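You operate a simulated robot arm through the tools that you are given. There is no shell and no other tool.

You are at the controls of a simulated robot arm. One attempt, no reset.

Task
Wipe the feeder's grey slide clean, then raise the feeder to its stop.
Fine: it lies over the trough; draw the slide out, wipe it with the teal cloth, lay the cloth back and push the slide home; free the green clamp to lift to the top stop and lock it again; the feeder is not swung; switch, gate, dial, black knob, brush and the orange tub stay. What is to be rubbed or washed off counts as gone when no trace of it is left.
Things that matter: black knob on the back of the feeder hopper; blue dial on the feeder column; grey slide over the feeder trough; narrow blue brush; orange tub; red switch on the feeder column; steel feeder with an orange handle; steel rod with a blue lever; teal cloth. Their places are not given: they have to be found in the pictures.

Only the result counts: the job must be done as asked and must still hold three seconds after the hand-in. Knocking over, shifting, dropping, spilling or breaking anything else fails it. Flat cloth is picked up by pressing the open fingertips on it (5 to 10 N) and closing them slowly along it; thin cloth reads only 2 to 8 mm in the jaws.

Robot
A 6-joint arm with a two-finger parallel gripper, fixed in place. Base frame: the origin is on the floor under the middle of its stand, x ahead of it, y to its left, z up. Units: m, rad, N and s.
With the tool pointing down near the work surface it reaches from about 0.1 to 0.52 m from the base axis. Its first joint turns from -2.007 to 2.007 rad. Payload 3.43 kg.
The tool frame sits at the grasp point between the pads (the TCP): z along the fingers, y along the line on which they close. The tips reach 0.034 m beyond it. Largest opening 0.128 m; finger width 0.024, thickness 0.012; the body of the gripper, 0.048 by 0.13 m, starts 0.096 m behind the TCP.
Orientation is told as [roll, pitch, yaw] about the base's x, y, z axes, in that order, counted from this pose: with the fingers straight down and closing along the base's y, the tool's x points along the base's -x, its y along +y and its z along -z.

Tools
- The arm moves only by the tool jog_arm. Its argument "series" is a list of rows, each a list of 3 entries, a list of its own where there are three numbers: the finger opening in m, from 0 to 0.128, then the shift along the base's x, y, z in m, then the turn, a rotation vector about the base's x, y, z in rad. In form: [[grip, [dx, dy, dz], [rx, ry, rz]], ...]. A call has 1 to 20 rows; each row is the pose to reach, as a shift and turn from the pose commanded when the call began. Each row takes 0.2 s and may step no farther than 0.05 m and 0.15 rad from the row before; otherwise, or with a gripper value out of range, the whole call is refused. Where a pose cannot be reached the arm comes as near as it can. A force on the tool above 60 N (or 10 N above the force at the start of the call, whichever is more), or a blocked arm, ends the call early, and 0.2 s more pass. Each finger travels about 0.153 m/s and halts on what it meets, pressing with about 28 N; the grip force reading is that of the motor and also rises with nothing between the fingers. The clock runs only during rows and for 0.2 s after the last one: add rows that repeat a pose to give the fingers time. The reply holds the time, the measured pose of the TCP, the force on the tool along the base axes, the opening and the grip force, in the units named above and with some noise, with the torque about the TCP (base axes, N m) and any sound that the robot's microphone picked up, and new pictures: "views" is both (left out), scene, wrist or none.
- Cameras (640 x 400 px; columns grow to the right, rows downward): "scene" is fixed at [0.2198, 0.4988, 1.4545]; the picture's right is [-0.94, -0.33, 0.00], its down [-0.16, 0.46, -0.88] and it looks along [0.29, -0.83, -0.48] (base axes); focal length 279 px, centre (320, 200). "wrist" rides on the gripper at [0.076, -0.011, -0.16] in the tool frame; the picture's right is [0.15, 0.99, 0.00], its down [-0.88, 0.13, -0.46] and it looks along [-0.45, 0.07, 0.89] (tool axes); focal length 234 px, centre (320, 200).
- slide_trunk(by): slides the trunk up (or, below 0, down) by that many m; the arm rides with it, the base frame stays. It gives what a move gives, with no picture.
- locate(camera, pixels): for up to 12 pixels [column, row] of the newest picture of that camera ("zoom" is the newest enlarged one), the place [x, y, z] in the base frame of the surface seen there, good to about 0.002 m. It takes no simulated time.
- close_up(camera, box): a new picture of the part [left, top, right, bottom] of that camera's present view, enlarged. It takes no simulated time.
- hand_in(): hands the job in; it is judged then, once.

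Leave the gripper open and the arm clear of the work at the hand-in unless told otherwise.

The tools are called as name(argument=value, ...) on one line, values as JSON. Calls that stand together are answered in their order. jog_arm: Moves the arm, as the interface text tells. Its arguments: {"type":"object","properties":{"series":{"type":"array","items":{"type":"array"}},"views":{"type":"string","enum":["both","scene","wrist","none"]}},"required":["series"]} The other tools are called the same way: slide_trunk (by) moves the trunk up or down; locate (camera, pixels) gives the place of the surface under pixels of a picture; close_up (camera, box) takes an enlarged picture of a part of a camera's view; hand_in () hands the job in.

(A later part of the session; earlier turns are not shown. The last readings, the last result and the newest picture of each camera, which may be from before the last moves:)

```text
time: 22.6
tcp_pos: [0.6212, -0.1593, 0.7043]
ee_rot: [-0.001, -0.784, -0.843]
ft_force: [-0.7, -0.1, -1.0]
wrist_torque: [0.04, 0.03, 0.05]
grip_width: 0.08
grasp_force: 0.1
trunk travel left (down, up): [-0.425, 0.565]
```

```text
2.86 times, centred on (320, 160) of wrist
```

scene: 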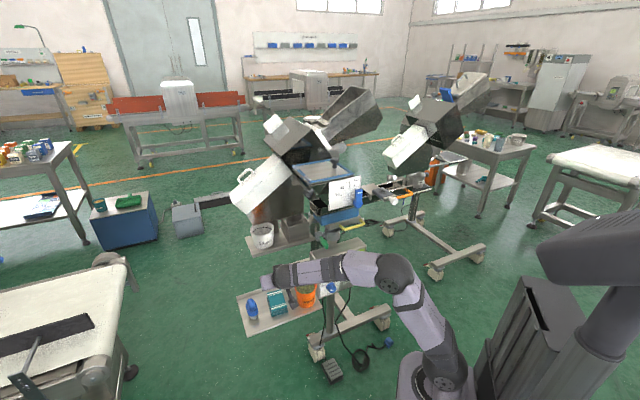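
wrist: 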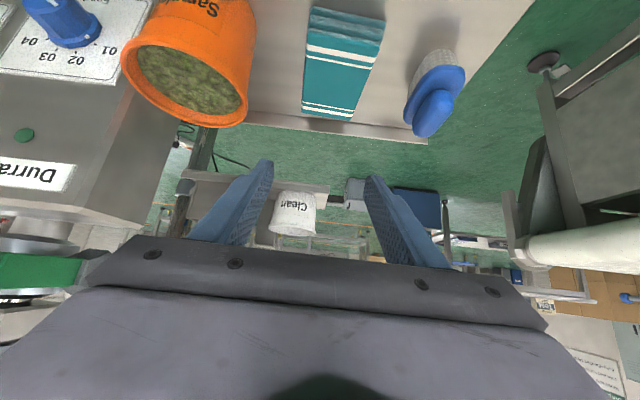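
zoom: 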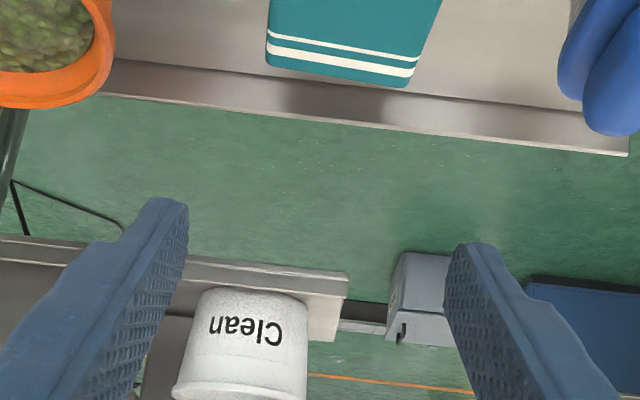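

I'm above the cloth. Before descending, I'll check how low my forearm and camera are relative to the tub by measuring the arm's visible surface at scene (305,279), (300,262), (270,290), (293,303).

locate(camera="scene", pixels=[[305, 283], [305, 270], [330, 268], [296, 284], [285, 280], [272, 284], [293, 302], [313, 280], [340, 275], [370, 268]])

locate(camera="wrist", pixels=[[310, 50], [375, 60], [303, 112], [352, 118], [325, 80], [240, 118], [128, 45], [190, 125], [410, 120], [455, 80], [435, 55], [300, 125]])

```text
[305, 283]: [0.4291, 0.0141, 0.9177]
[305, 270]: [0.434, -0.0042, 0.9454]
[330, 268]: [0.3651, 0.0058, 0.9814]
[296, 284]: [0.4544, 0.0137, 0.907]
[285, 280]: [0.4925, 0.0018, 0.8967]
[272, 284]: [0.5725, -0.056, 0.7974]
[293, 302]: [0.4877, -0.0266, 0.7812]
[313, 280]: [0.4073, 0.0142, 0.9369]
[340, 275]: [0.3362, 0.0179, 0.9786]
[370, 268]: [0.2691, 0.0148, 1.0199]
```

```text
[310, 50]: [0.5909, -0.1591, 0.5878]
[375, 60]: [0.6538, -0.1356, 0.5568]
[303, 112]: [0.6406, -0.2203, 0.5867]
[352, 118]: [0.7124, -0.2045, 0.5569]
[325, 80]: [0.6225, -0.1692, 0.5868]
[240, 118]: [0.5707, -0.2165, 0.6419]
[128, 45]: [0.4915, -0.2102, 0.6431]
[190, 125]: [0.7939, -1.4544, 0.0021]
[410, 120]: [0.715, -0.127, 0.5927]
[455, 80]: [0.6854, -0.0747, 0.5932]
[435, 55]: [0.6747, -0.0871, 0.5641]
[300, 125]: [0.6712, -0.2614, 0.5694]
```

My arm and camera are well outside the tub. I'll descend straight down 0.106 m with the jaws at 0.08, staying either side of the cloth.

jog_arm(series=[[0.08, [0, 0, -0.03], [0, 0, 0]], [0.08, [0, 0, -0.06], [0, 0, 0]], [0.08, [0, 0, -0.085], [0, 0, 0]]], views="both")

close_up(camera="wrist", box=[200, 60, 440, 220])

close_up(camera="scene", box=[220, 250, 340, 340])

```text
time: 23.4
tcp_pos: [0.6186, -0.1571, 0.6178]
ee_rot: [0.0, -0.786, -0.847]
ft_force: [-0.3, 0.5, -0.8]
wrist_torque: [0.01, -0.02, -0.03]
grip_width: 0.0799
grasp_force: 0.1
trunk travel left (down, up): [-0.425, 0.565]
```

scene: 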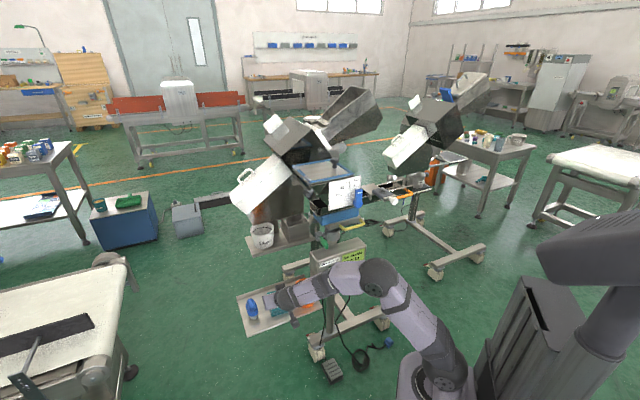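
wrist: 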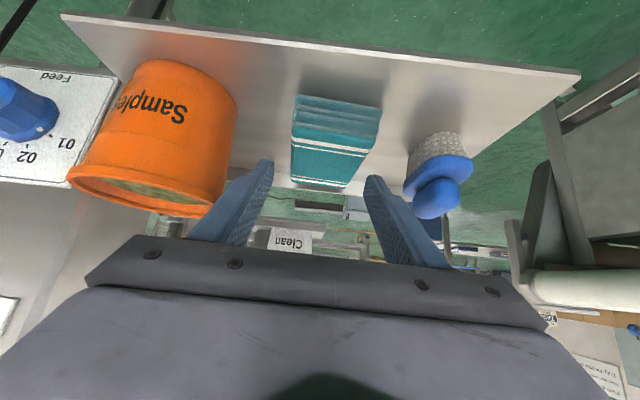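

```text
2.50 times, centred on (320, 140) of wrist
```

zoom: 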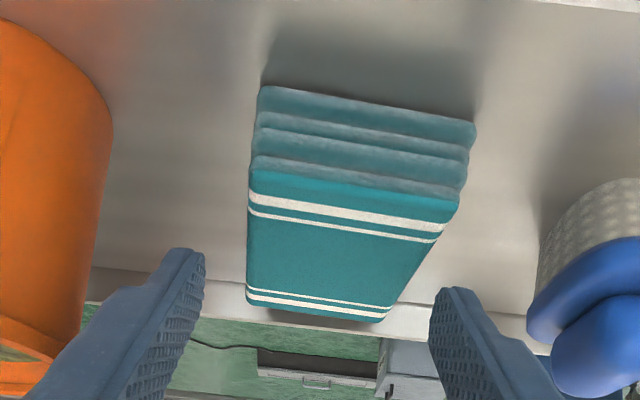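

```text
4.44 times, centred on (280, 295) of scene
```

zoom: 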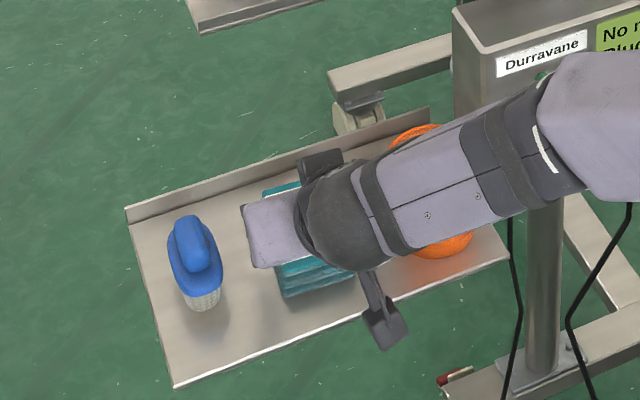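

The jaws straddle the cloth with free space to the tub and brush. I'll go down the last 20 mm, so that the tips are about 8 mm above the tray.

jog_arm(series=[[0.08, [0.0, 0, -0.01], [0, 0, 0]], [0.08, [0, 0, -0.0205], [0, 0, 0]], [0.08, [0, 0, -0.0205], [0, 0, 0]]], views="wrist")

close_up(camera="wrist", box=[200, 60, 440, 220])

```text
time: 24.2
tcp_pos: [0.62, -0.1572, 0.5969]
ee_rot: [0.001, -0.786, -0.844]
ft_force: [-0.1, -0.4, 0.4]
wrist_torque: [0.0, 0.01, 0.03]
grip_width: 0.0801
grasp_force: 0.1
trunk travel left (down, up): [-0.425, 0.565]
```

wrist: 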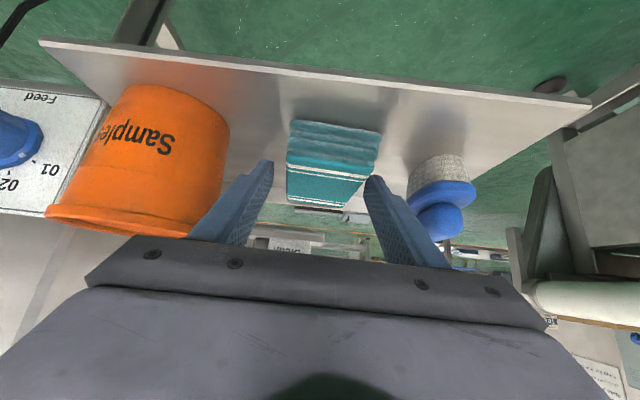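

```text
2.50 times, centred on (320, 140) of wrist
```

zoom: 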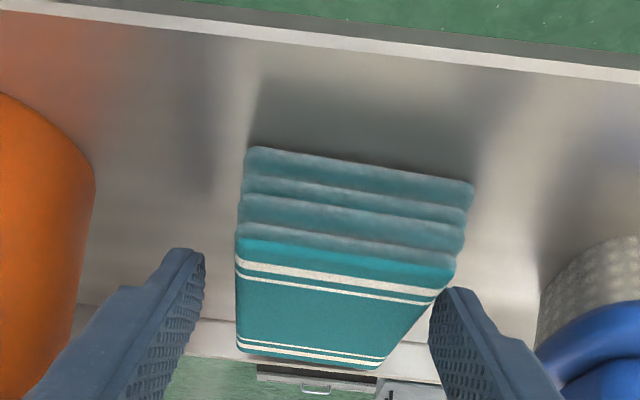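

I'll check the centring by measuring the fingertip inner edges and the cloth's side edges in this zoom.

locate(camera="zoom", pixels=[[198, 256], [440, 300], [242, 245], [445, 270], [240, 340], [378, 362], [300, 300], [345, 262], [190, 270], [450, 292]])

```text
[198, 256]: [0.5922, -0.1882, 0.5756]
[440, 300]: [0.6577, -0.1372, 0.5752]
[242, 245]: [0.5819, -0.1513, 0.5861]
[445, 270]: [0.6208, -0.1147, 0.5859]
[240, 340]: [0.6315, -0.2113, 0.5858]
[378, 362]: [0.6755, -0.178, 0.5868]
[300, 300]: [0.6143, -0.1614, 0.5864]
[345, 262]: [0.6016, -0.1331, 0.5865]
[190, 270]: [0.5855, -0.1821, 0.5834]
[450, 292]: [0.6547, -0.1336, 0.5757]
```

The fingers are centred on the cloth within 1.5 mm. I'll close slowly.

jog_arm(series=[[0.072, [0, 0, 0], [0, 0, 0]], [0.066, [0, 0, 0], [0, 0, 0]], [0.06, [0, 0, 0], [0, 0, 0]], [0.055, [0, 0, 0], [0, 0, 0]], [0.05, [0, 0, 0], [0, 0, 0]], [0.045, [0, 0, 0], [0, 0, 0]], [0.04, [0, 0, 0], [0, 0, 0]]], views="wrist")

close_up(camera="wrist", box=[200, 60, 440, 220])

```text
time: 25.8
tcp_pos: [0.6203, -0.1576, 0.5963]
ee_rot: [0.001, -0.787, -0.846]
ft_force: [0.4, -0.3, 0.9]
wrist_torque: [0.0, -0.02, -0.02]
grip_width: 0.0639
grasp_force: 28.0
trunk travel left (down, up): [-0.425, 0.565]
```

wrist: 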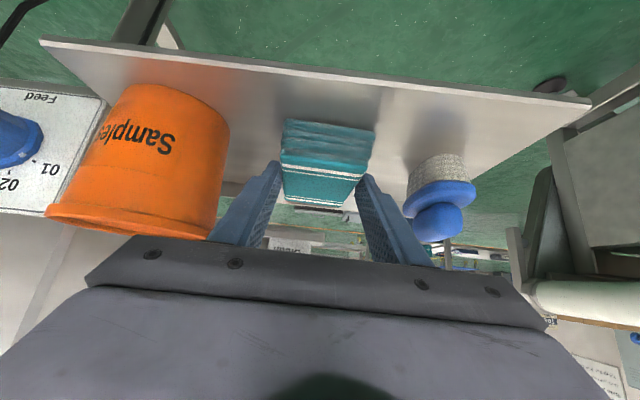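

```text
2.50 times, centred on (320, 140) of wrist
```

zoom: 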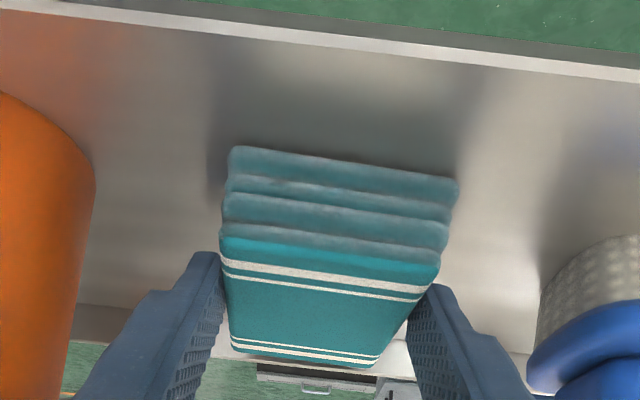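

The cloth is gripped at 64 mm. I'll lift 4 cm straight up to see that it comes along.

jog_arm(series=[[0.04, [0, 0, 0.01], [0, 0, 0]], [0.04, [0, 0, 0.025], [0, 0, 0]], [0.04, [0, 0, 0.045], [0, 0, 0]], [0.04, [0, 0, 0.045], [0, 0, 0]]], views="both")

close_up(camera="wrist", box=[200, 60, 440, 220])

```text
time: 26.8
tcp_pos: [0.6199, -0.1568, 0.6417]
ee_rot: [0.0, -0.785, -0.845]
ft_force: [0.1, -0.6, 0.5]
wrist_torque: [-0.01, 0.03, 0.02]
grip_width: 0.0638
grasp_force: 28.3
trunk travel left (down, up): [-0.425, 0.565]
```

scene: 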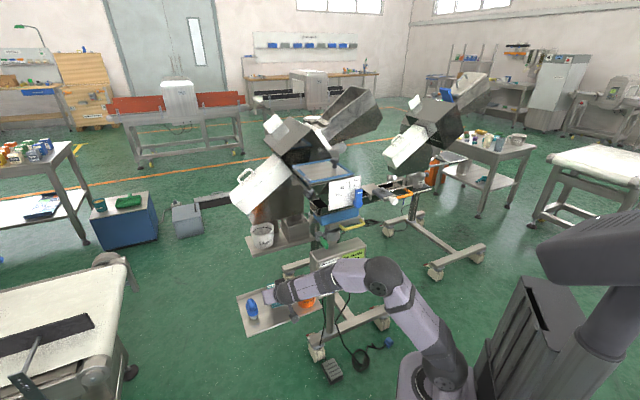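
wrist: 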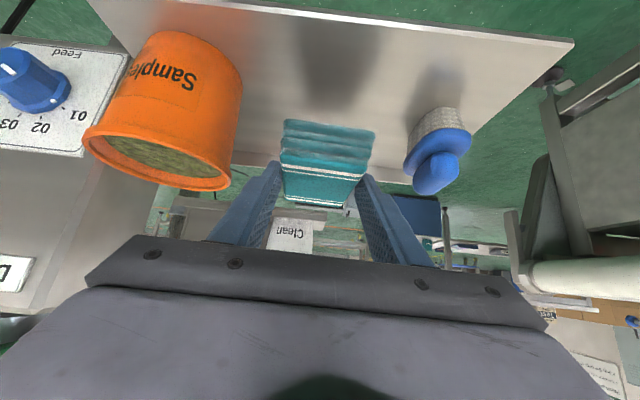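

```text
2.50 times, centred on (320, 140) of wrist
```

zoom: 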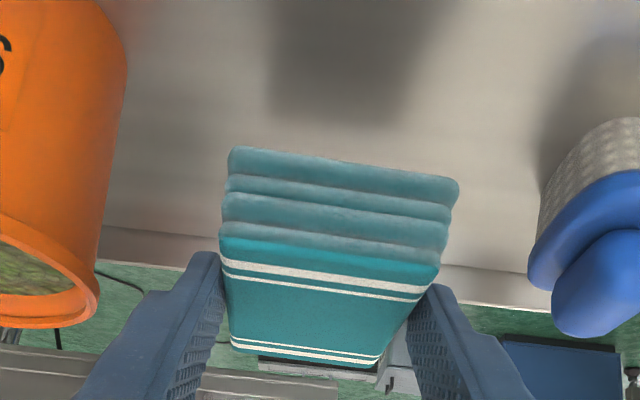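

It lifted cleanly. I'll raise to z≈0.72 and go back the same way to the free spot at (0.40,-0.10).

jog_arm(series=[[0.04, [0, 0, 0.04], [0, 0, 0]], [0.04, [0, 0, 0.08], [0, 0, 0]], [0.04, [-0.013, 0.013, 0.082], [0, 0, 0]], [0.04, [-0.033, 0.038, 0.082], [0, 0, 0]], [0.04, [-0.06, 0.066, 0.08], [0, 0, 0]], [0.04, [-0.1, 0.068, 0.075], [0, 0, 0]], [0.04, [-0.145, 0.066, 0.07], [0, 0, 0]], [0.04, [-0.19, 0.062, 0.07], [0, 0, 0]], [0.04, [-0.223, 0.058, 0.065], [0, 0, 0]], [0.04, [-0.223, 0.058, 0.065], [0, 0, 0]]], views="both")

```text
time: 29.0
tcp_pos: [0.3982, -0.0991, 0.7081]
ee_rot: [0.0, -0.786, -0.845]
ft_force: [0.2, -0.3, -0.9]
wrist_torque: [0.0, -0.01, -0.01]
grip_width: 0.0638
grasp_force: 27.9
trunk travel left (down, up): [-0.425, 0.565]
```

scene: 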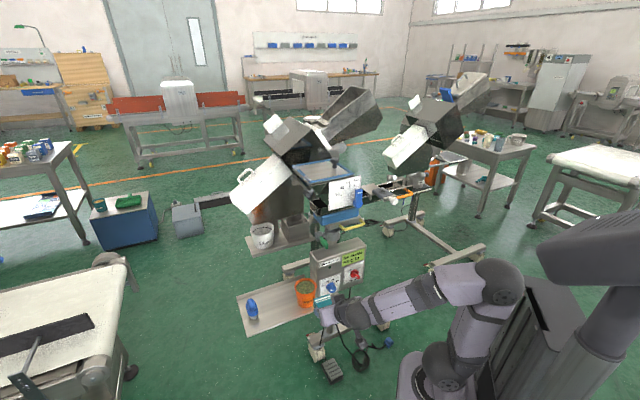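
wrist: 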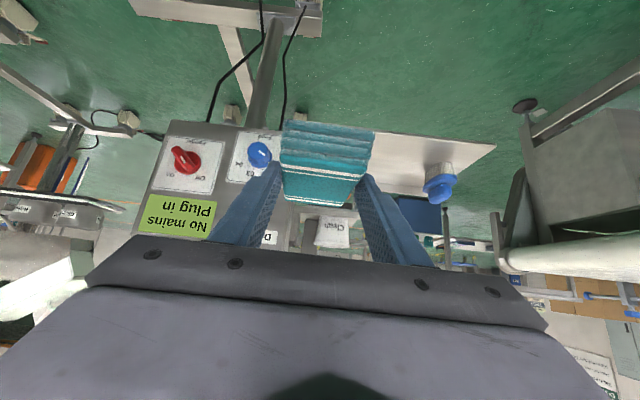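

The cloth is secure. I'll raise the trunk 0.36 m, then go over to the slide at a height that clears the gate and hopper.

slide_trunk(by=0.36)

jog_arm(series=[[0.04, [-0.01, -0.015, 0.03], [0, 0, 0]], [0.04, [-0.02, -0.04, 0.06], [0, 0, 0]], [0.04, [-0.035, -0.08, 0.08], [0, 0, 0]], [0.04, [-0.052, -0.12, 0.085], [0, 0, 0]], [0.04, [-0.07, -0.16, 0.085], [0, 0, 0]]], views="both")

```text
time: 32.5
tcp_pos: [0.3985, -0.0992, 1.0679]
ee_rot: [0.001, -0.785, -0.844]
ft_force: [-0.1, 0.1, 0.2]
wrist_torque: [0.0, -0.02, -0.04]
grip_width: 0.0641
grasp_force: 28.3
trunk travel left (down, up): [-0.785, 0.205]
```

```text
time: 33.7
tcp_pos: [0.3619, -0.2839, 1.1423]
ee_rot: [0.004, -0.785, -0.85]
ft_force: [-0.9, 0.8, -0.7]
wrist_torque: [0.0, 0.02, 0.02]
grip_width: 0.064
grasp_force: 27.8
out of reach, approached as far as the arm can: row 1, 2, 3, 4, 5
trunk travel left (down, up): [-0.785, 0.205]
```

scene: 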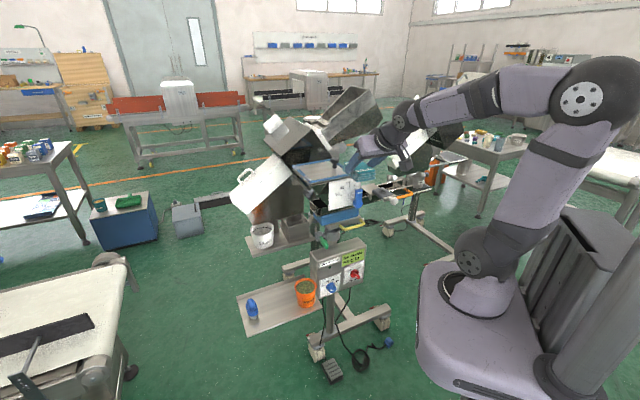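
wrist: 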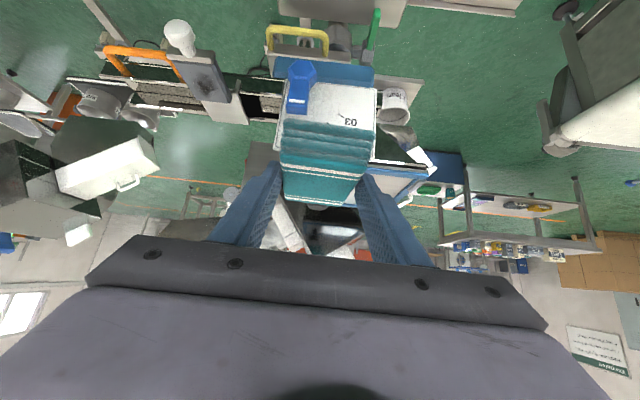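

I stopped a bit farther out than asked, (0.362,-0.284,1.142), because the wrist folds too much there. I'm still above the gate. I'll continue toward the slide in small steps and check the readout.

jog_arm(series=[[0.04, [-0.008, -0.035, 0], [0, 0, 0]], [0.04, [-0.016, -0.07, 0], [0, 0, 0]], [0.04, [-0.024, -0.105, 0], [0, 0, 0]]], views="both")

```text
time: 34.5
tcp_pos: [0.334, -0.388, 1.1444]
ee_rot: [0.001, -0.783, -0.849]
ft_force: [-0.2, -0.6, -0.9]
wrist_torque: [0.03, 0.0, 0.0]
grip_width: 0.0639
grasp_force: 28.3
trunk travel left (down, up): [-0.785, 0.205]
```

scene: 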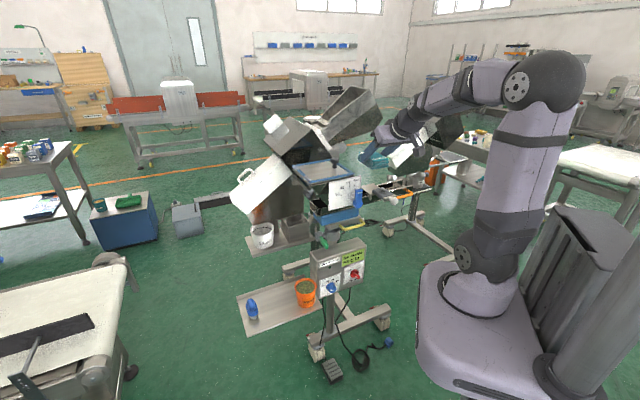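
wrist: 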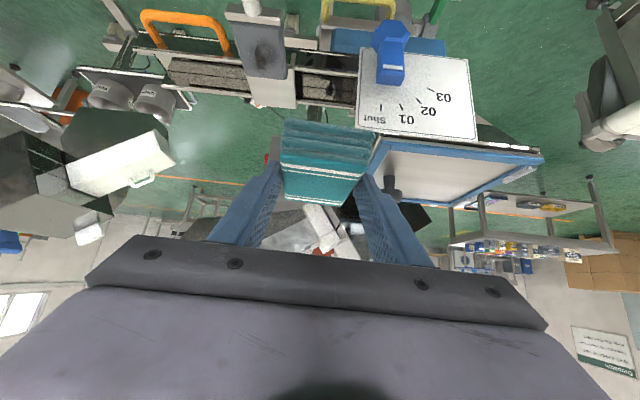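

Now at (0.334,-0.388,1.144). The drawn-out slide is visible at wrist (263,50), and I'll measure its present position.

close_up(camera="wrist", box=[210, 0, 370, 100])

locate(camera="zoom", pixels=[[140, 290], [290, 300], [125, 80], [250, 85], [210, 220], [180, 30], [200, 150], [150, 50], [100, 60], [270, 80]])

```text
4.00 times, centred on (290, 50) of wrist
```

zoom: 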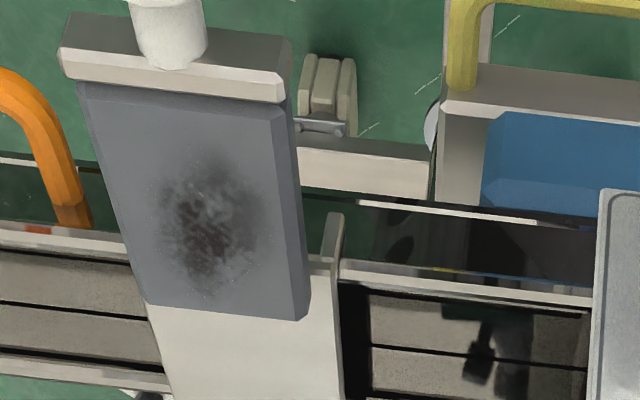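

```text
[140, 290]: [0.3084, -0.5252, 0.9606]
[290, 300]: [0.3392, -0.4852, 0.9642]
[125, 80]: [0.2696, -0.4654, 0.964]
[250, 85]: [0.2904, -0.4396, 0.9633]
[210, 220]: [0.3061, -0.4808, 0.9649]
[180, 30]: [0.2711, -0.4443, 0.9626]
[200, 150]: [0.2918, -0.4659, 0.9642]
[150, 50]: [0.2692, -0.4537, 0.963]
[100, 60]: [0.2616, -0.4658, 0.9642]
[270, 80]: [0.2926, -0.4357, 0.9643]
```

The stain's centre is at (0.306,-0.481,0.964). With the cloth's underside 0.0395 below the TCP, contact should come at z≈1.0035. I'll move over it, staying at z≈1.06 for now.

jog_arm(series=[[0.04, [-0.018, -0.042, -0.01], [0, 0, 0]], [0.04, [-0.0364, -0.084, -0.02], [0, 0, 0]], [0.04, [-0.0364, -0.084, -0.06], [0, 0, 0]], [0.04, [-0.0364, -0.084, -0.094], [0, 0, 0]], [0.04, [-0.0364, -0.084, -0.12], [0, 0, 0]]], views="both")

close_up(camera="wrist", box=[220, 80, 420, 220])

close_up(camera="scene", box=[350, 150, 450, 215])

```text
time: 35.7
tcp_pos: [0.2995, -0.4728, 1.0241]
ee_rot: [0.001, -0.783, -0.846]
ft_force: [0.6, -0.8, 0.8]
wrist_torque: [0.01, 0.03, 0.0]
grip_width: 0.0644
grasp_force: 27.5
trunk travel left (down, up): [-0.785, 0.205]
```

scene: 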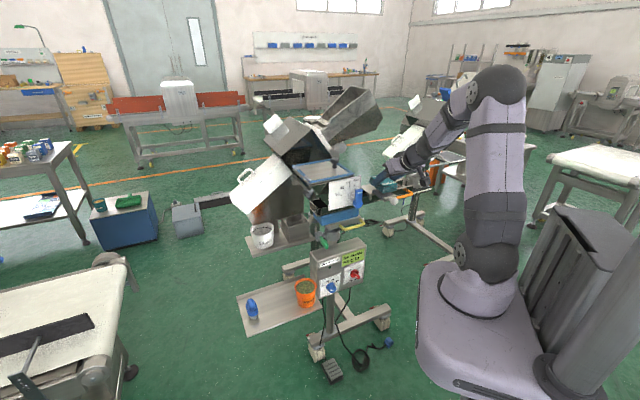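
wrist: 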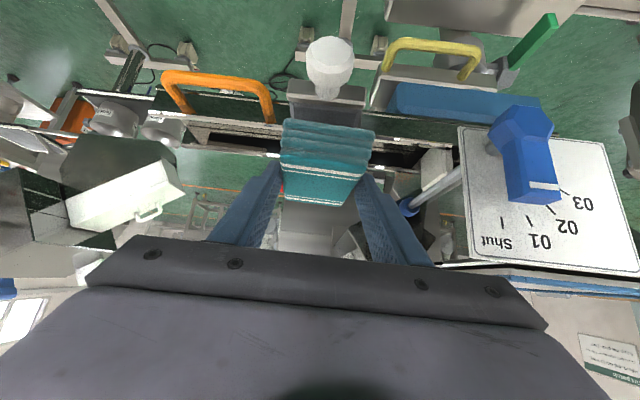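

```text
2.86 times, centred on (320, 150) of wrist
```

zoom: 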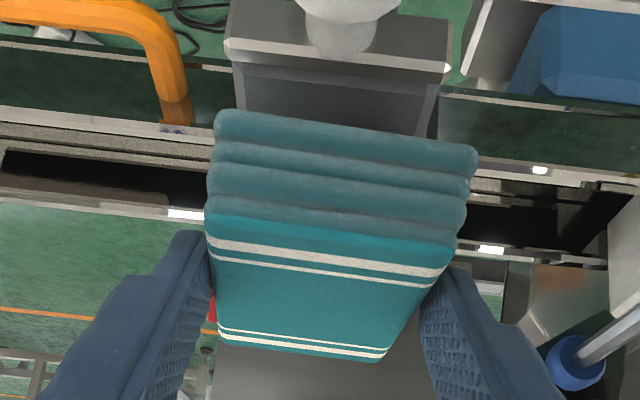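

```text
6.15 times, centred on (400, 182) of scene
```

zoom: 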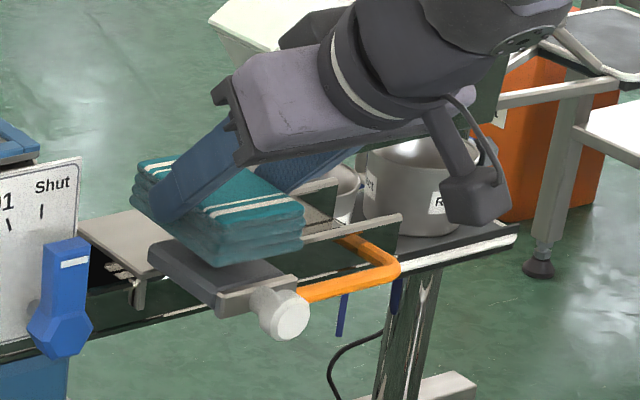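

The cloth hangs over the slide. The rod with the blue lever is at wrist (407,207), so I'll check its distance to my right finger before stroking sideways.

locate(camera="wrist", pixels=[[407, 207], [430, 195], [415, 215], [377, 185], [462, 130], [505, 130], [440, 165], [355, 130], [285, 122], [372, 160]])

```text
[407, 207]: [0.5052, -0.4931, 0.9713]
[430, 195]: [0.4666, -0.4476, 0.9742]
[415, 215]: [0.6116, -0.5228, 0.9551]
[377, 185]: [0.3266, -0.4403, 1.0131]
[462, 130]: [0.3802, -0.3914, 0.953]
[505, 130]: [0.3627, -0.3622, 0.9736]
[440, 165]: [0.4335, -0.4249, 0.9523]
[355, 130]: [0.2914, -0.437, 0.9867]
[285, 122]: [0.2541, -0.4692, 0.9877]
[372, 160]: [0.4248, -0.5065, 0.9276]
```

There's plenty of room. I'll lower the cloth to the slide in fine steps until I feel a few newtons.

jog_arm(series=[[0.04, [0.004, -0.004, -0.01], [0, 0, 0]], [0.04, [0.004, -0.004, -0.018], [0, 0, 0]], [0.04, [0.004, -0.004, -0.0205], [0, 0, 0]], [0.04, [0.004, -0.004, -0.0205], [0, 0, 0]]], views="none")

```text
time: 36.7
tcp_pos: [0.3043, -0.4771, 1.0048]
ee_rot: [-0.001, -0.788, -0.846]
ft_force: [0.6, 0.1, 7.4]
wrist_torque: [0.22, 0.13, -0.03]
grip_width: 0.0643
grasp_force: 28.3
trunk travel left (down, up): [-0.785, 0.205]
```

Contact at 7.4 N. I'll rub sideways along the trough direction, ±18 mm, twice (the slide's rail resists that direction).

jog_arm(series=[[0.04, [0.0063, 0.0065, 0], [0, 0, 0]], [0.04, [0.0125, 0.013, 0], [0, 0, 0]], [0.04, [0.0063, 0.0065, 0], [0, 0, 0]], [0.04, [0, 0, 0], [0, 0, 0]], [0.04, [-0.0063, -0.0065, 0], [0, 0, 0]], [0.04, [-0.0125, -0.013, 0], [0, 0, 0]], [0.04, [-0.0063, -0.0065, 0], [0, 0, 0]], [0.04, [0, 0, 0], [0, 0, 0]], [0.04, [0.0063, 0.0065, 0], [0, 0, 0]], [0.04, [0.0125, 0.013, 0], [0, 0, 0]], [0.04, [0.0063, 0.0065, 0], [0, 0, 0]], [0.04, [0, 0, 0], [0, 0, 0]], [0.04, [-0.0063, -0.0065, 0], [0, 0, 0]], [0.04, [-0.0125, -0.013, 0], [0, 0, 0]], [0.04, [-0.0063, -0.0065, 0], [0, 0, 0]], [0.04, [0, 0, 0], [0, 0, 0]]], views="both")

close_up(camera="scene", box=[350, 150, 450, 215])

```text
time: 40.1
tcp_pos: [0.3017, -0.476, 1.0039]
ee_rot: [-0.002, -0.785, -0.845]
ft_force: [-2.5, -1.1, 9.3]
wrist_torque: [-0.3, -0.12, -0.22]
grip_width: 0.0638
grasp_force: 27.7
trunk travel left (down, up): [-0.785, 0.205]
```

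scene: 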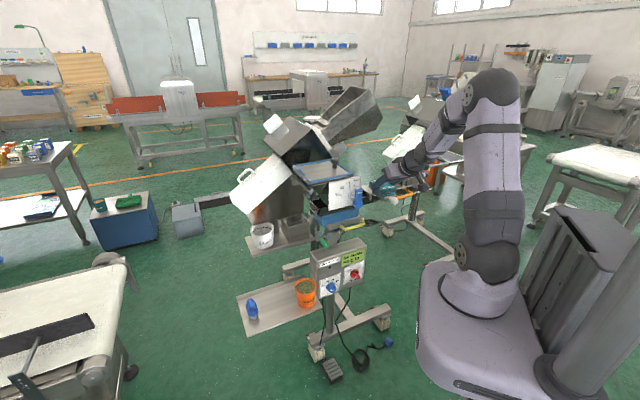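
wrist: 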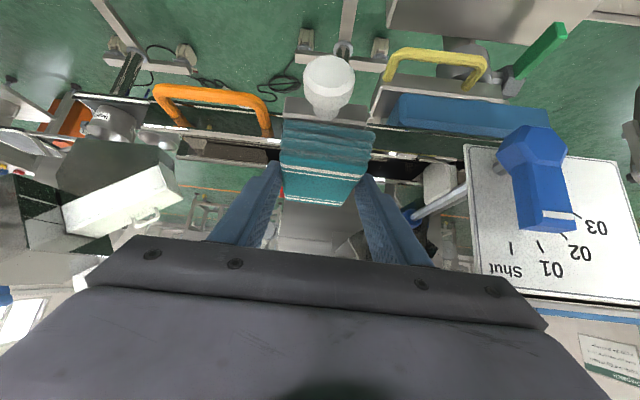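

```text
6.15 times, centred on (400, 182) of scene
```

zoom: 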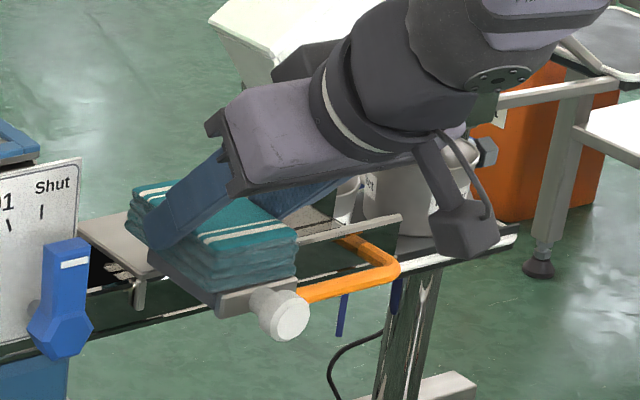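

Now I'll lift 7 cm and look at the slide.

jog_arm(series=[[0.04, [0, 0, 0.01], [0, 0, 0]], [0.04, [0, 0, 0.04], [0, 0, 0]], [0.04, [0, 0, 0.08], [0, 0, 0]], [0.04, [0.0, 0.0, 0.11], [0, 0, 0]]], views="both")

close_up(camera="scene", box=[350, 170, 410, 210])

close_up(camera="wrist", box=[240, 20, 400, 130])

```text
time: 41.1
tcp_pos: [0.3035, -0.4729, 1.1139]
ee_rot: [0.001, -0.786, -0.848]
ft_force: [0.9, 0.0, 0.3]
wrist_torque: [0.02, 0.0, -0.02]
grip_width: 0.0639
grasp_force: 28.0
trunk travel left (down, up): [-0.785, 0.205]
```

scene: 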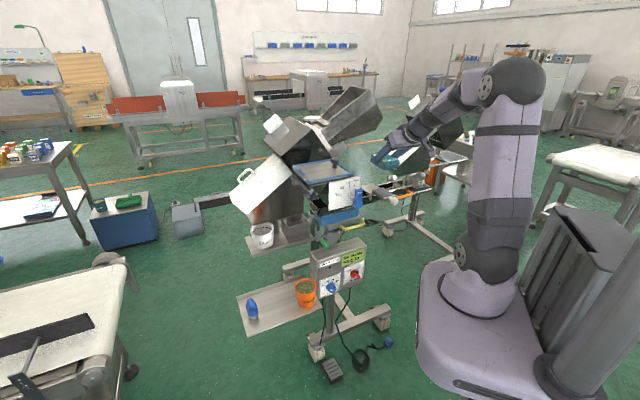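
wrist: 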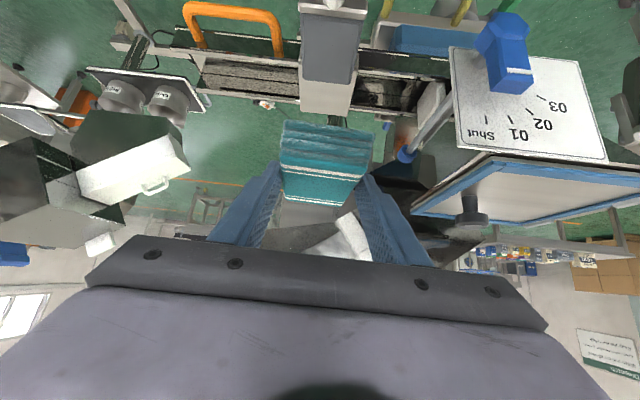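

```text
10.00 times, centred on (380, 190) of scene
```

zoom: 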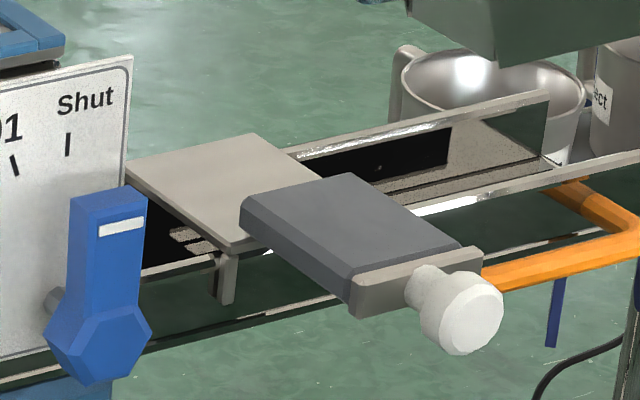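

```text
3.64 times, centred on (320, 75) of wrist
```

zoom: 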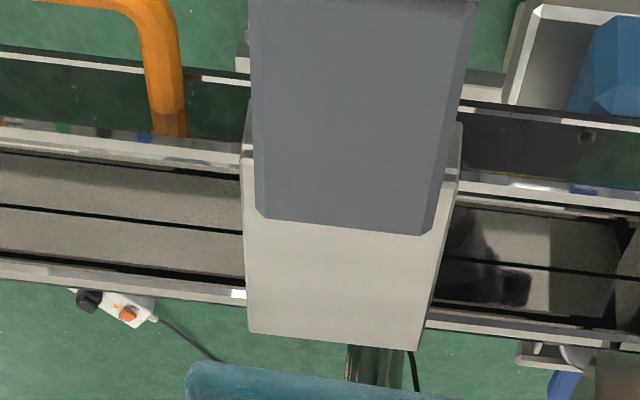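

The slide looks clean. I'll enlarge further to make sure no trace is left.

close_up(camera="scene", box=[370, 184, 402, 204])

close_up(camera="wrist", box=[290, 0, 380, 85])

```text
16.00 times, centred on (386, 194) of scene
```

zoom: 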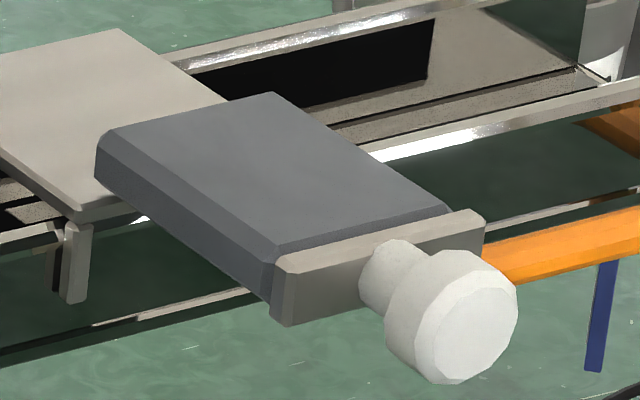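

```text
4.71 times, centred on (335, 42) of wrist
```

zoom: 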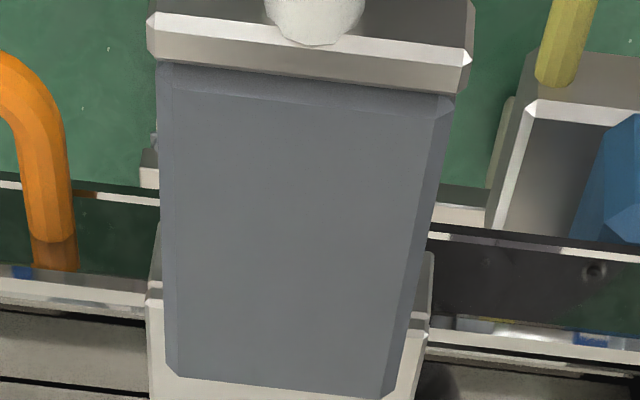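

No trace is visible. For safety I'll give it one more pass in the same place, since faint residue could escape the eye: down to contact, then rub.

jog_arm(series=[[0.04, [0, 0, -0.04], [0, 0, 0]], [0.04, [0, 0, -0.08], [0, 0, 0]], [0.04, [0, 0, -0.1], [0, 0, 0]], [0.04, [0, 0, -0.1085], [0, 0, 0]], [0.04, [0, 0, -0.1105], [0, 0, 0]], [0.04, [0, 0, -0.1105], [0, 0, 0]]], views="none")

```text
time: 42.5
tcp_pos: [0.3041, -0.4775, 1.0039]
ee_rot: [-0.002, -0.786, -0.846]
ft_force: [0.2, -1.1, 7.8]
wrist_torque: [0.01, 0.18, 0.0]
grip_width: 0.0636
grasp_force: 27.9
trunk travel left (down, up): [-0.785, 0.205]
```

Contact at 7.8 N again. I'll rub sideways ±20 mm, with a shift of a few millimetres along the slide between strokes.

jog_arm(series=[[0.04, [0.007, 0.007, 0], [0, 0, 0]], [0.04, [0.014, 0.0145, 0], [0, 0, 0]], [0.04, [0.007, 0.0075, 0], [0, 0, 0]], [0.04, [-0.002, 0.002, 0], [0, 0, 0]], [0.04, [-0.009, -0.005, 0], [0, 0, 0]], [0.04, [-0.016, -0.0125, 0], [0, 0, 0]], [0.04, [-0.01, -0.005, 0], [0, 0, 0]], [0.04, [-0.004, 0.003, 0], [0, 0, 0]], [0.04, [0.004, 0.011, 0], [0, 0, 0]], [0.04, [0.01, 0.0185, 0], [0, 0, 0]], [0.04, [0.004, 0.011, 0], [0, 0, 0]], [0.04, [-0.003, 0.003, 0], [0, 0, 0]], [0.04, [-0.01, -0.005, 0], [0, 0, 0]], [0.04, [-0.016, -0.0125, 0], [0, 0, 0]], [0.04, [-0.01, -0.005, 0], [0, 0, 0]], [0.04, [-0.003, 0.003, 0], [0, 0, 0]], [0.04, [-0.003, 0.003, 0.02], [0, 0, 0]], [0.04, [-0.003, 0.003, 0.06], [0, 0, 0]], [0.04, [-0.003, 0.003, 0.1], [0, 0, 0]], [0.04, [-0.003, 0.003, 0.14], [0, 0, 0]]], views="both")

close_up(camera="scene", box=[370, 184, 402, 204])

```text
time: 46.7
tcp_pos: [0.2985, -0.471, 1.1404]
ee_rot: [0.001, -0.784, -0.846]
ft_force: [0.0, -0.2, -0.5]
wrist_torque: [-0.02, -0.01, 0.02]
grip_width: 0.064
grasp_force: 27.9
trunk travel left (down, up): [-0.785, 0.205]
```

scene: 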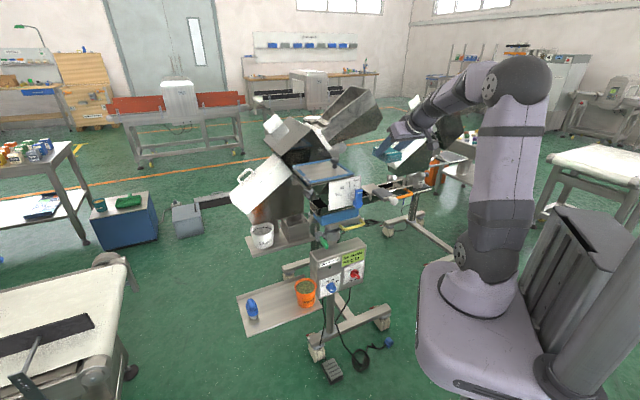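
wrist: 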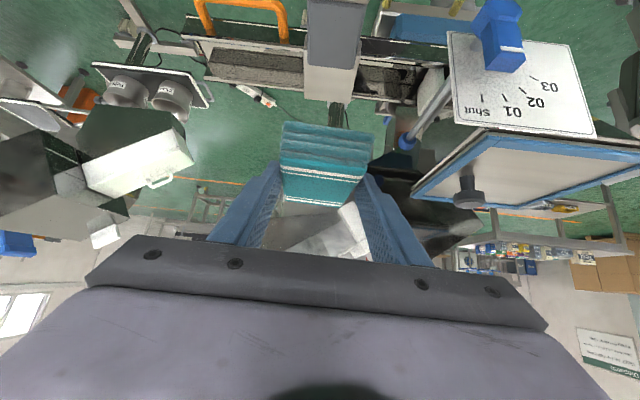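

```text
16.00 times, centred on (386, 194) of scene
```

zoom: 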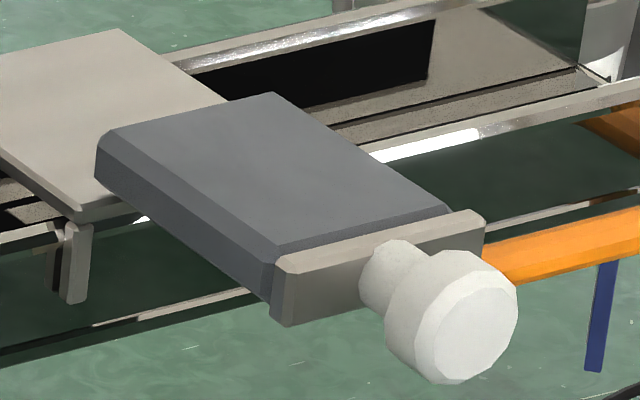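

Still clean. Now I'll take the cloth back: over the gate at height, to (0.44,-0.10), for the descent to the tray.

jog_arm(series=[[0.04, [0.018, 0.042, 0.002], [0, 0, 0]], [0.04, [0.0355, 0.083, 0.004], [0, 0, 0]], [0.04, [0.0465, 0.126, 0.004], [0, 0, 0]], [0.04, [0.0575, 0.171, 0.002], [0, 0, 0]], [0.04, [0.0765, 0.214, -0.002], [0, 0, 0]], [0.04, [0.1015, 0.256, -0.01], [0, 0, 0]], [0.04, [0.1215, 0.299, -0.02], [0, 0, 0]], [0.04, [0.1365, 0.343, -0.03], [0, 0, 0]], [0.04, [0.1415, 0.371, -0.05], [0, 0, 0]], [0.04, [0.1415, 0.371, -0.05], [0, 0, 0]]], views="scene")

```text
time: 48.9
tcp_pos: [0.441, -0.1047, 1.0926]
ee_rot: [0.0, -0.785, -0.844]
ft_force: [0.8, -0.4, -0.5]
wrist_torque: [0.01, -0.04, -0.01]
grip_width: 0.0639
grasp_force: 28.7
trunk travel left (down, up): [-0.785, 0.205]
```

scene: 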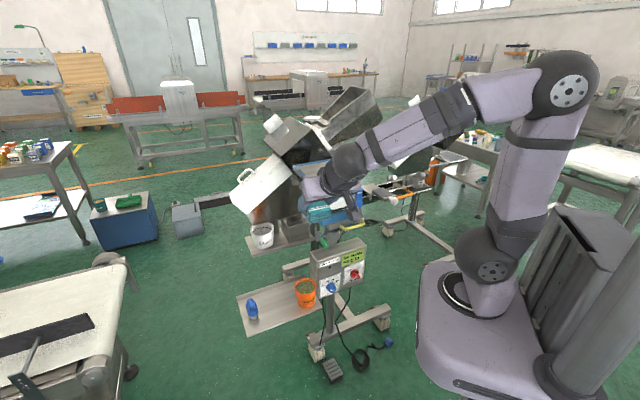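

I'm at (0.441,-0.105,1.093). I'll lower the trunk 0.36 m, which brings the cloth's underside to about z 0.69, above the tub's rim at 0.643 and away from the box.

slide_trunk(by=-0.36)

jog_arm(series=[[0.04, [0.04, 0.012, 0], [0, 0, 0]], [0.04, [0.085, 0.015, -0.005], [0, 0, 0]], [0.04, [0.12, 0.014, -0.008], [0, 0, 0]], [0.04, [0.145, -0.014, -0.01], [0, 0, 0]], [0.04, [0.165, -0.04, -0.012], [0, 0, 0]], [0.04, [0.179, -0.0535, -0.013], [0, 0, 0]], [0.04, [0.179, -0.0535, -0.013], [0, 0, 0]]], views="both")

```text
time: 52.4
tcp_pos: [0.4431, -0.105, 0.7324]
ee_rot: [0.003, -0.786, -0.846]
ft_force: [-0.1, -0.8, -0.4]
wrist_torque: [0.0, -0.03, 0.04]
grip_width: 0.0636
grasp_force: 28.3
trunk travel left (down, up): [-0.425, 0.565]
```

```text
time: 54.0
tcp_pos: [0.6191, -0.1575, 0.7194]
ee_rot: [-0.001, -0.785, -0.845]
ft_force: [0.2, 0.4, 0.0]
wrist_torque: [0.04, -0.04, 0.03]
grip_width: 0.0639
grasp_force: 28.5
trunk travel left (down, up): [-0.425, 0.565]
```

scene: 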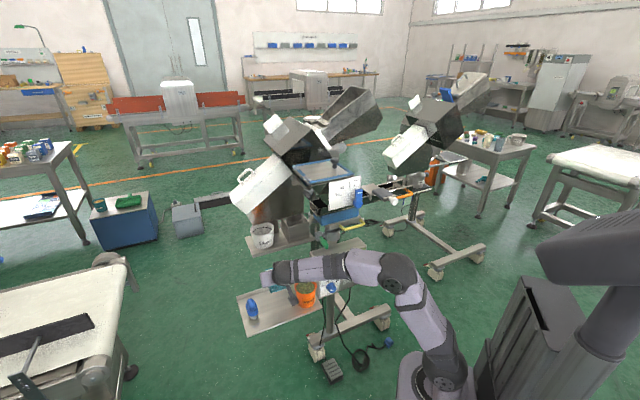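
wrist: 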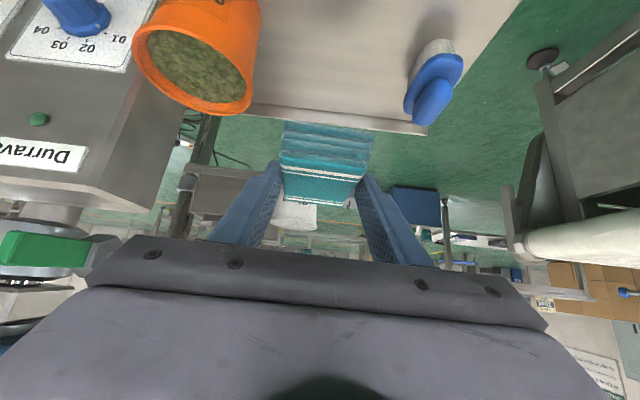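

I'm over the original spot, and the grasp pose was (0.620,-0.158,0.596). I'll descend to about 6 mm above the tray first.

jog_arm(series=[[0.04, [0.001, 0, -0.04], [0, 0, 0]], [0.04, [0.001, 0, -0.08], [0, 0, 0]], [0.04, [0.001, 0, -0.105], [0, 0, 0]], [0.04, [0.001, 0, -0.117], [0, 0, 0]]], views="wrist")

close_up(camera="wrist", box=[200, 60, 440, 220])

```text
time: 55.0
tcp_pos: [0.6197, -0.1583, 0.6016]
ee_rot: [0.0, -0.783, -0.844]
ft_force: [-0.1, 0.0, -1.5]
wrist_torque: [0.03, 0.04, 0.0]
grip_width: 0.0639
grasp_force: 27.8
trunk travel left (down, up): [-0.425, 0.565]
```

wrist: 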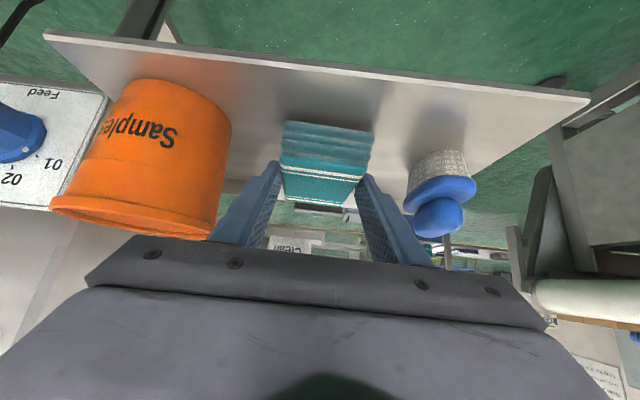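

```text
2.50 times, centred on (320, 140) of wrist
```

zoom: 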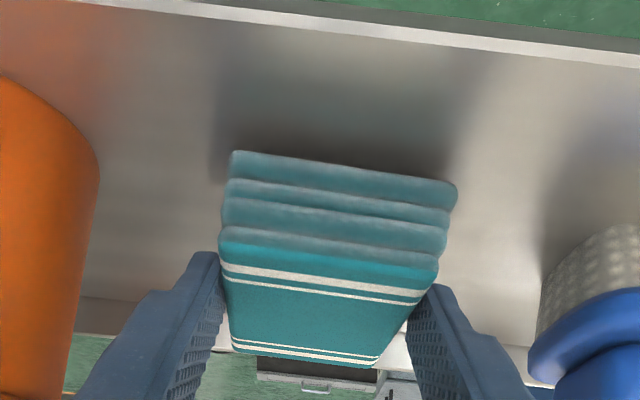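

It matches the pick-up view. I'll lower the last 5 mm in fine steps until I feel the tray.

jog_arm(series=[[0.04, [0, 0, -0.003], [0, 0, 0]], [0.04, [0, 0, -0.0045], [0, 0, 0]], [0.04, [0, 0, -0.0055], [0, 0, 0]], [0.04, [0, 0, -0.0055], [0, 0, 0]]], views="none")

```text
time: 56.0
tcp_pos: [0.6208, -0.1584, 0.5961]
ee_rot: [0.0, -0.786, -0.847]
ft_force: [0.1, -1.4, 1.5]
wrist_torque: [-0.16, -0.11, -0.03]
grip_width: 0.0637
grasp_force: 27.8
trunk travel left (down, up): [-0.425, 0.565]
```

Light contact. I'll lower another 0.7 mm and open slowly to 0.08.

jog_arm(series=[[0.04, [0, 0, -0.0007], [0, 0, 0]], [0.06, [0, 0, -0.0007], [0, 0, 0]], [0.067, [0, 0, -0.0007], [0, 0, 0]], [0.074, [0, 0, -0.0007], [0, 0, 0]], [0.08, [0, 0, -0.0007], [0, 0, 0]], [0.08, [0, 0, -0.0007], [0, 0, 0]]], views="wrist")

close_up(camera="wrist", box=[200, 60, 440, 220])

```text
time: 57.4
tcp_pos: [0.6205, -0.1586, 0.5949]
ee_rot: [0.0, -0.786, -0.844]
ft_force: [0.3, 0.4, -0.4]
wrist_torque: [-0.02, 0.02, -0.02]
grip_width: 0.0798
grasp_force: 0.1
trunk travel left (down, up): [-0.425, 0.565]
```

wrist: 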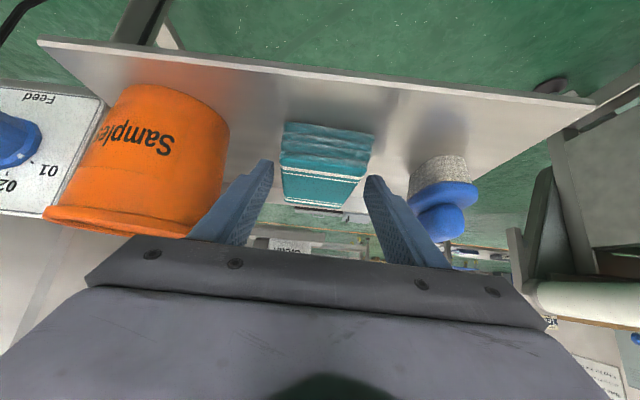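

```text
2.50 times, centred on (320, 140) of wrist
```

zoom: 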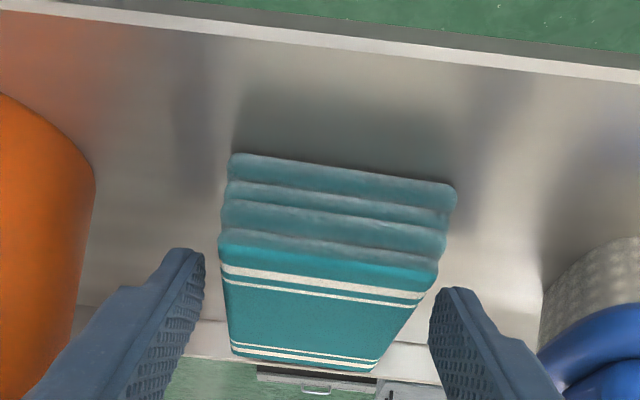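

The cloth lies back in its place. I'll raise straight up and retreat to (0.44,-0.10,0.72).

jog_arm(series=[[0.08, [0, 0, 0.04], [0, 0, 0]], [0.08, [0, 0, 0.08], [0, 0, 0]], [0.08, [0, 0, 0.12], [0, 0, 0]], [0.08, [-0.014, 0.014, 0.125], [0, 0, 0]], [0.08, [-0.034, 0.04, 0.125], [0, 0, 0]], [0.08, [-0.06, 0.067, 0.13], [0, 0, 0]], [0.08, [-0.1, 0.07, 0.135], [0, 0, 0]], [0.08, [-0.14, 0.065, 0.14], [0, 0, 0]], [0.08, [-0.18, 0.056, 0.14], [0, 0, 0]], [0.08, [-0.18, 0.056, 0.14], [0, 0, 0.0]]], views="both")

close_up(camera="scene", box=[230, 265, 330, 340])

```text
time: 59.6
tcp_pos: [0.4409, -0.1015, 0.7341]
ee_rot: [-0.002, -0.785, -0.844]
ft_force: [-0.4, 0.5, 0.0]
wrist_torque: [0.01, 0.04, -0.01]
grip_width: 0.08
grasp_force: 0.0
trunk travel left (down, up): [-0.425, 0.565]
```

scene: 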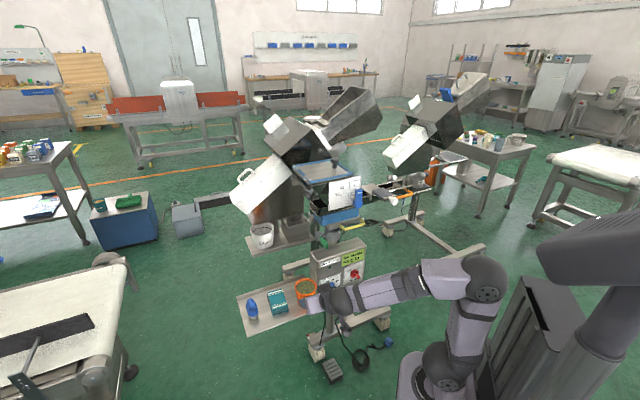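
wrist: 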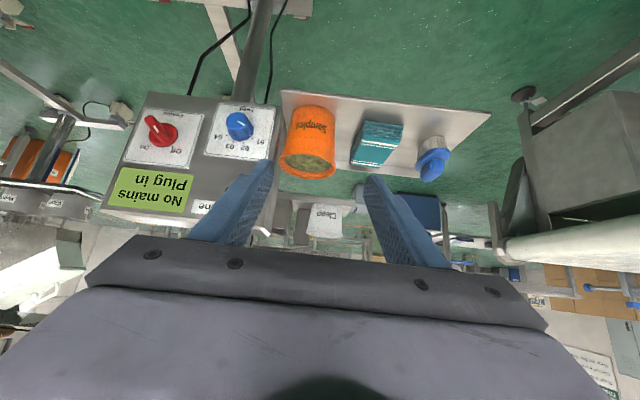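

```text
5.33 times, centred on (280, 302) of scene
```

zoom: 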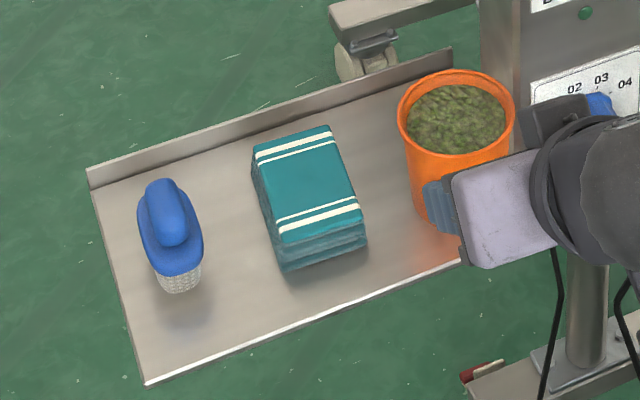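

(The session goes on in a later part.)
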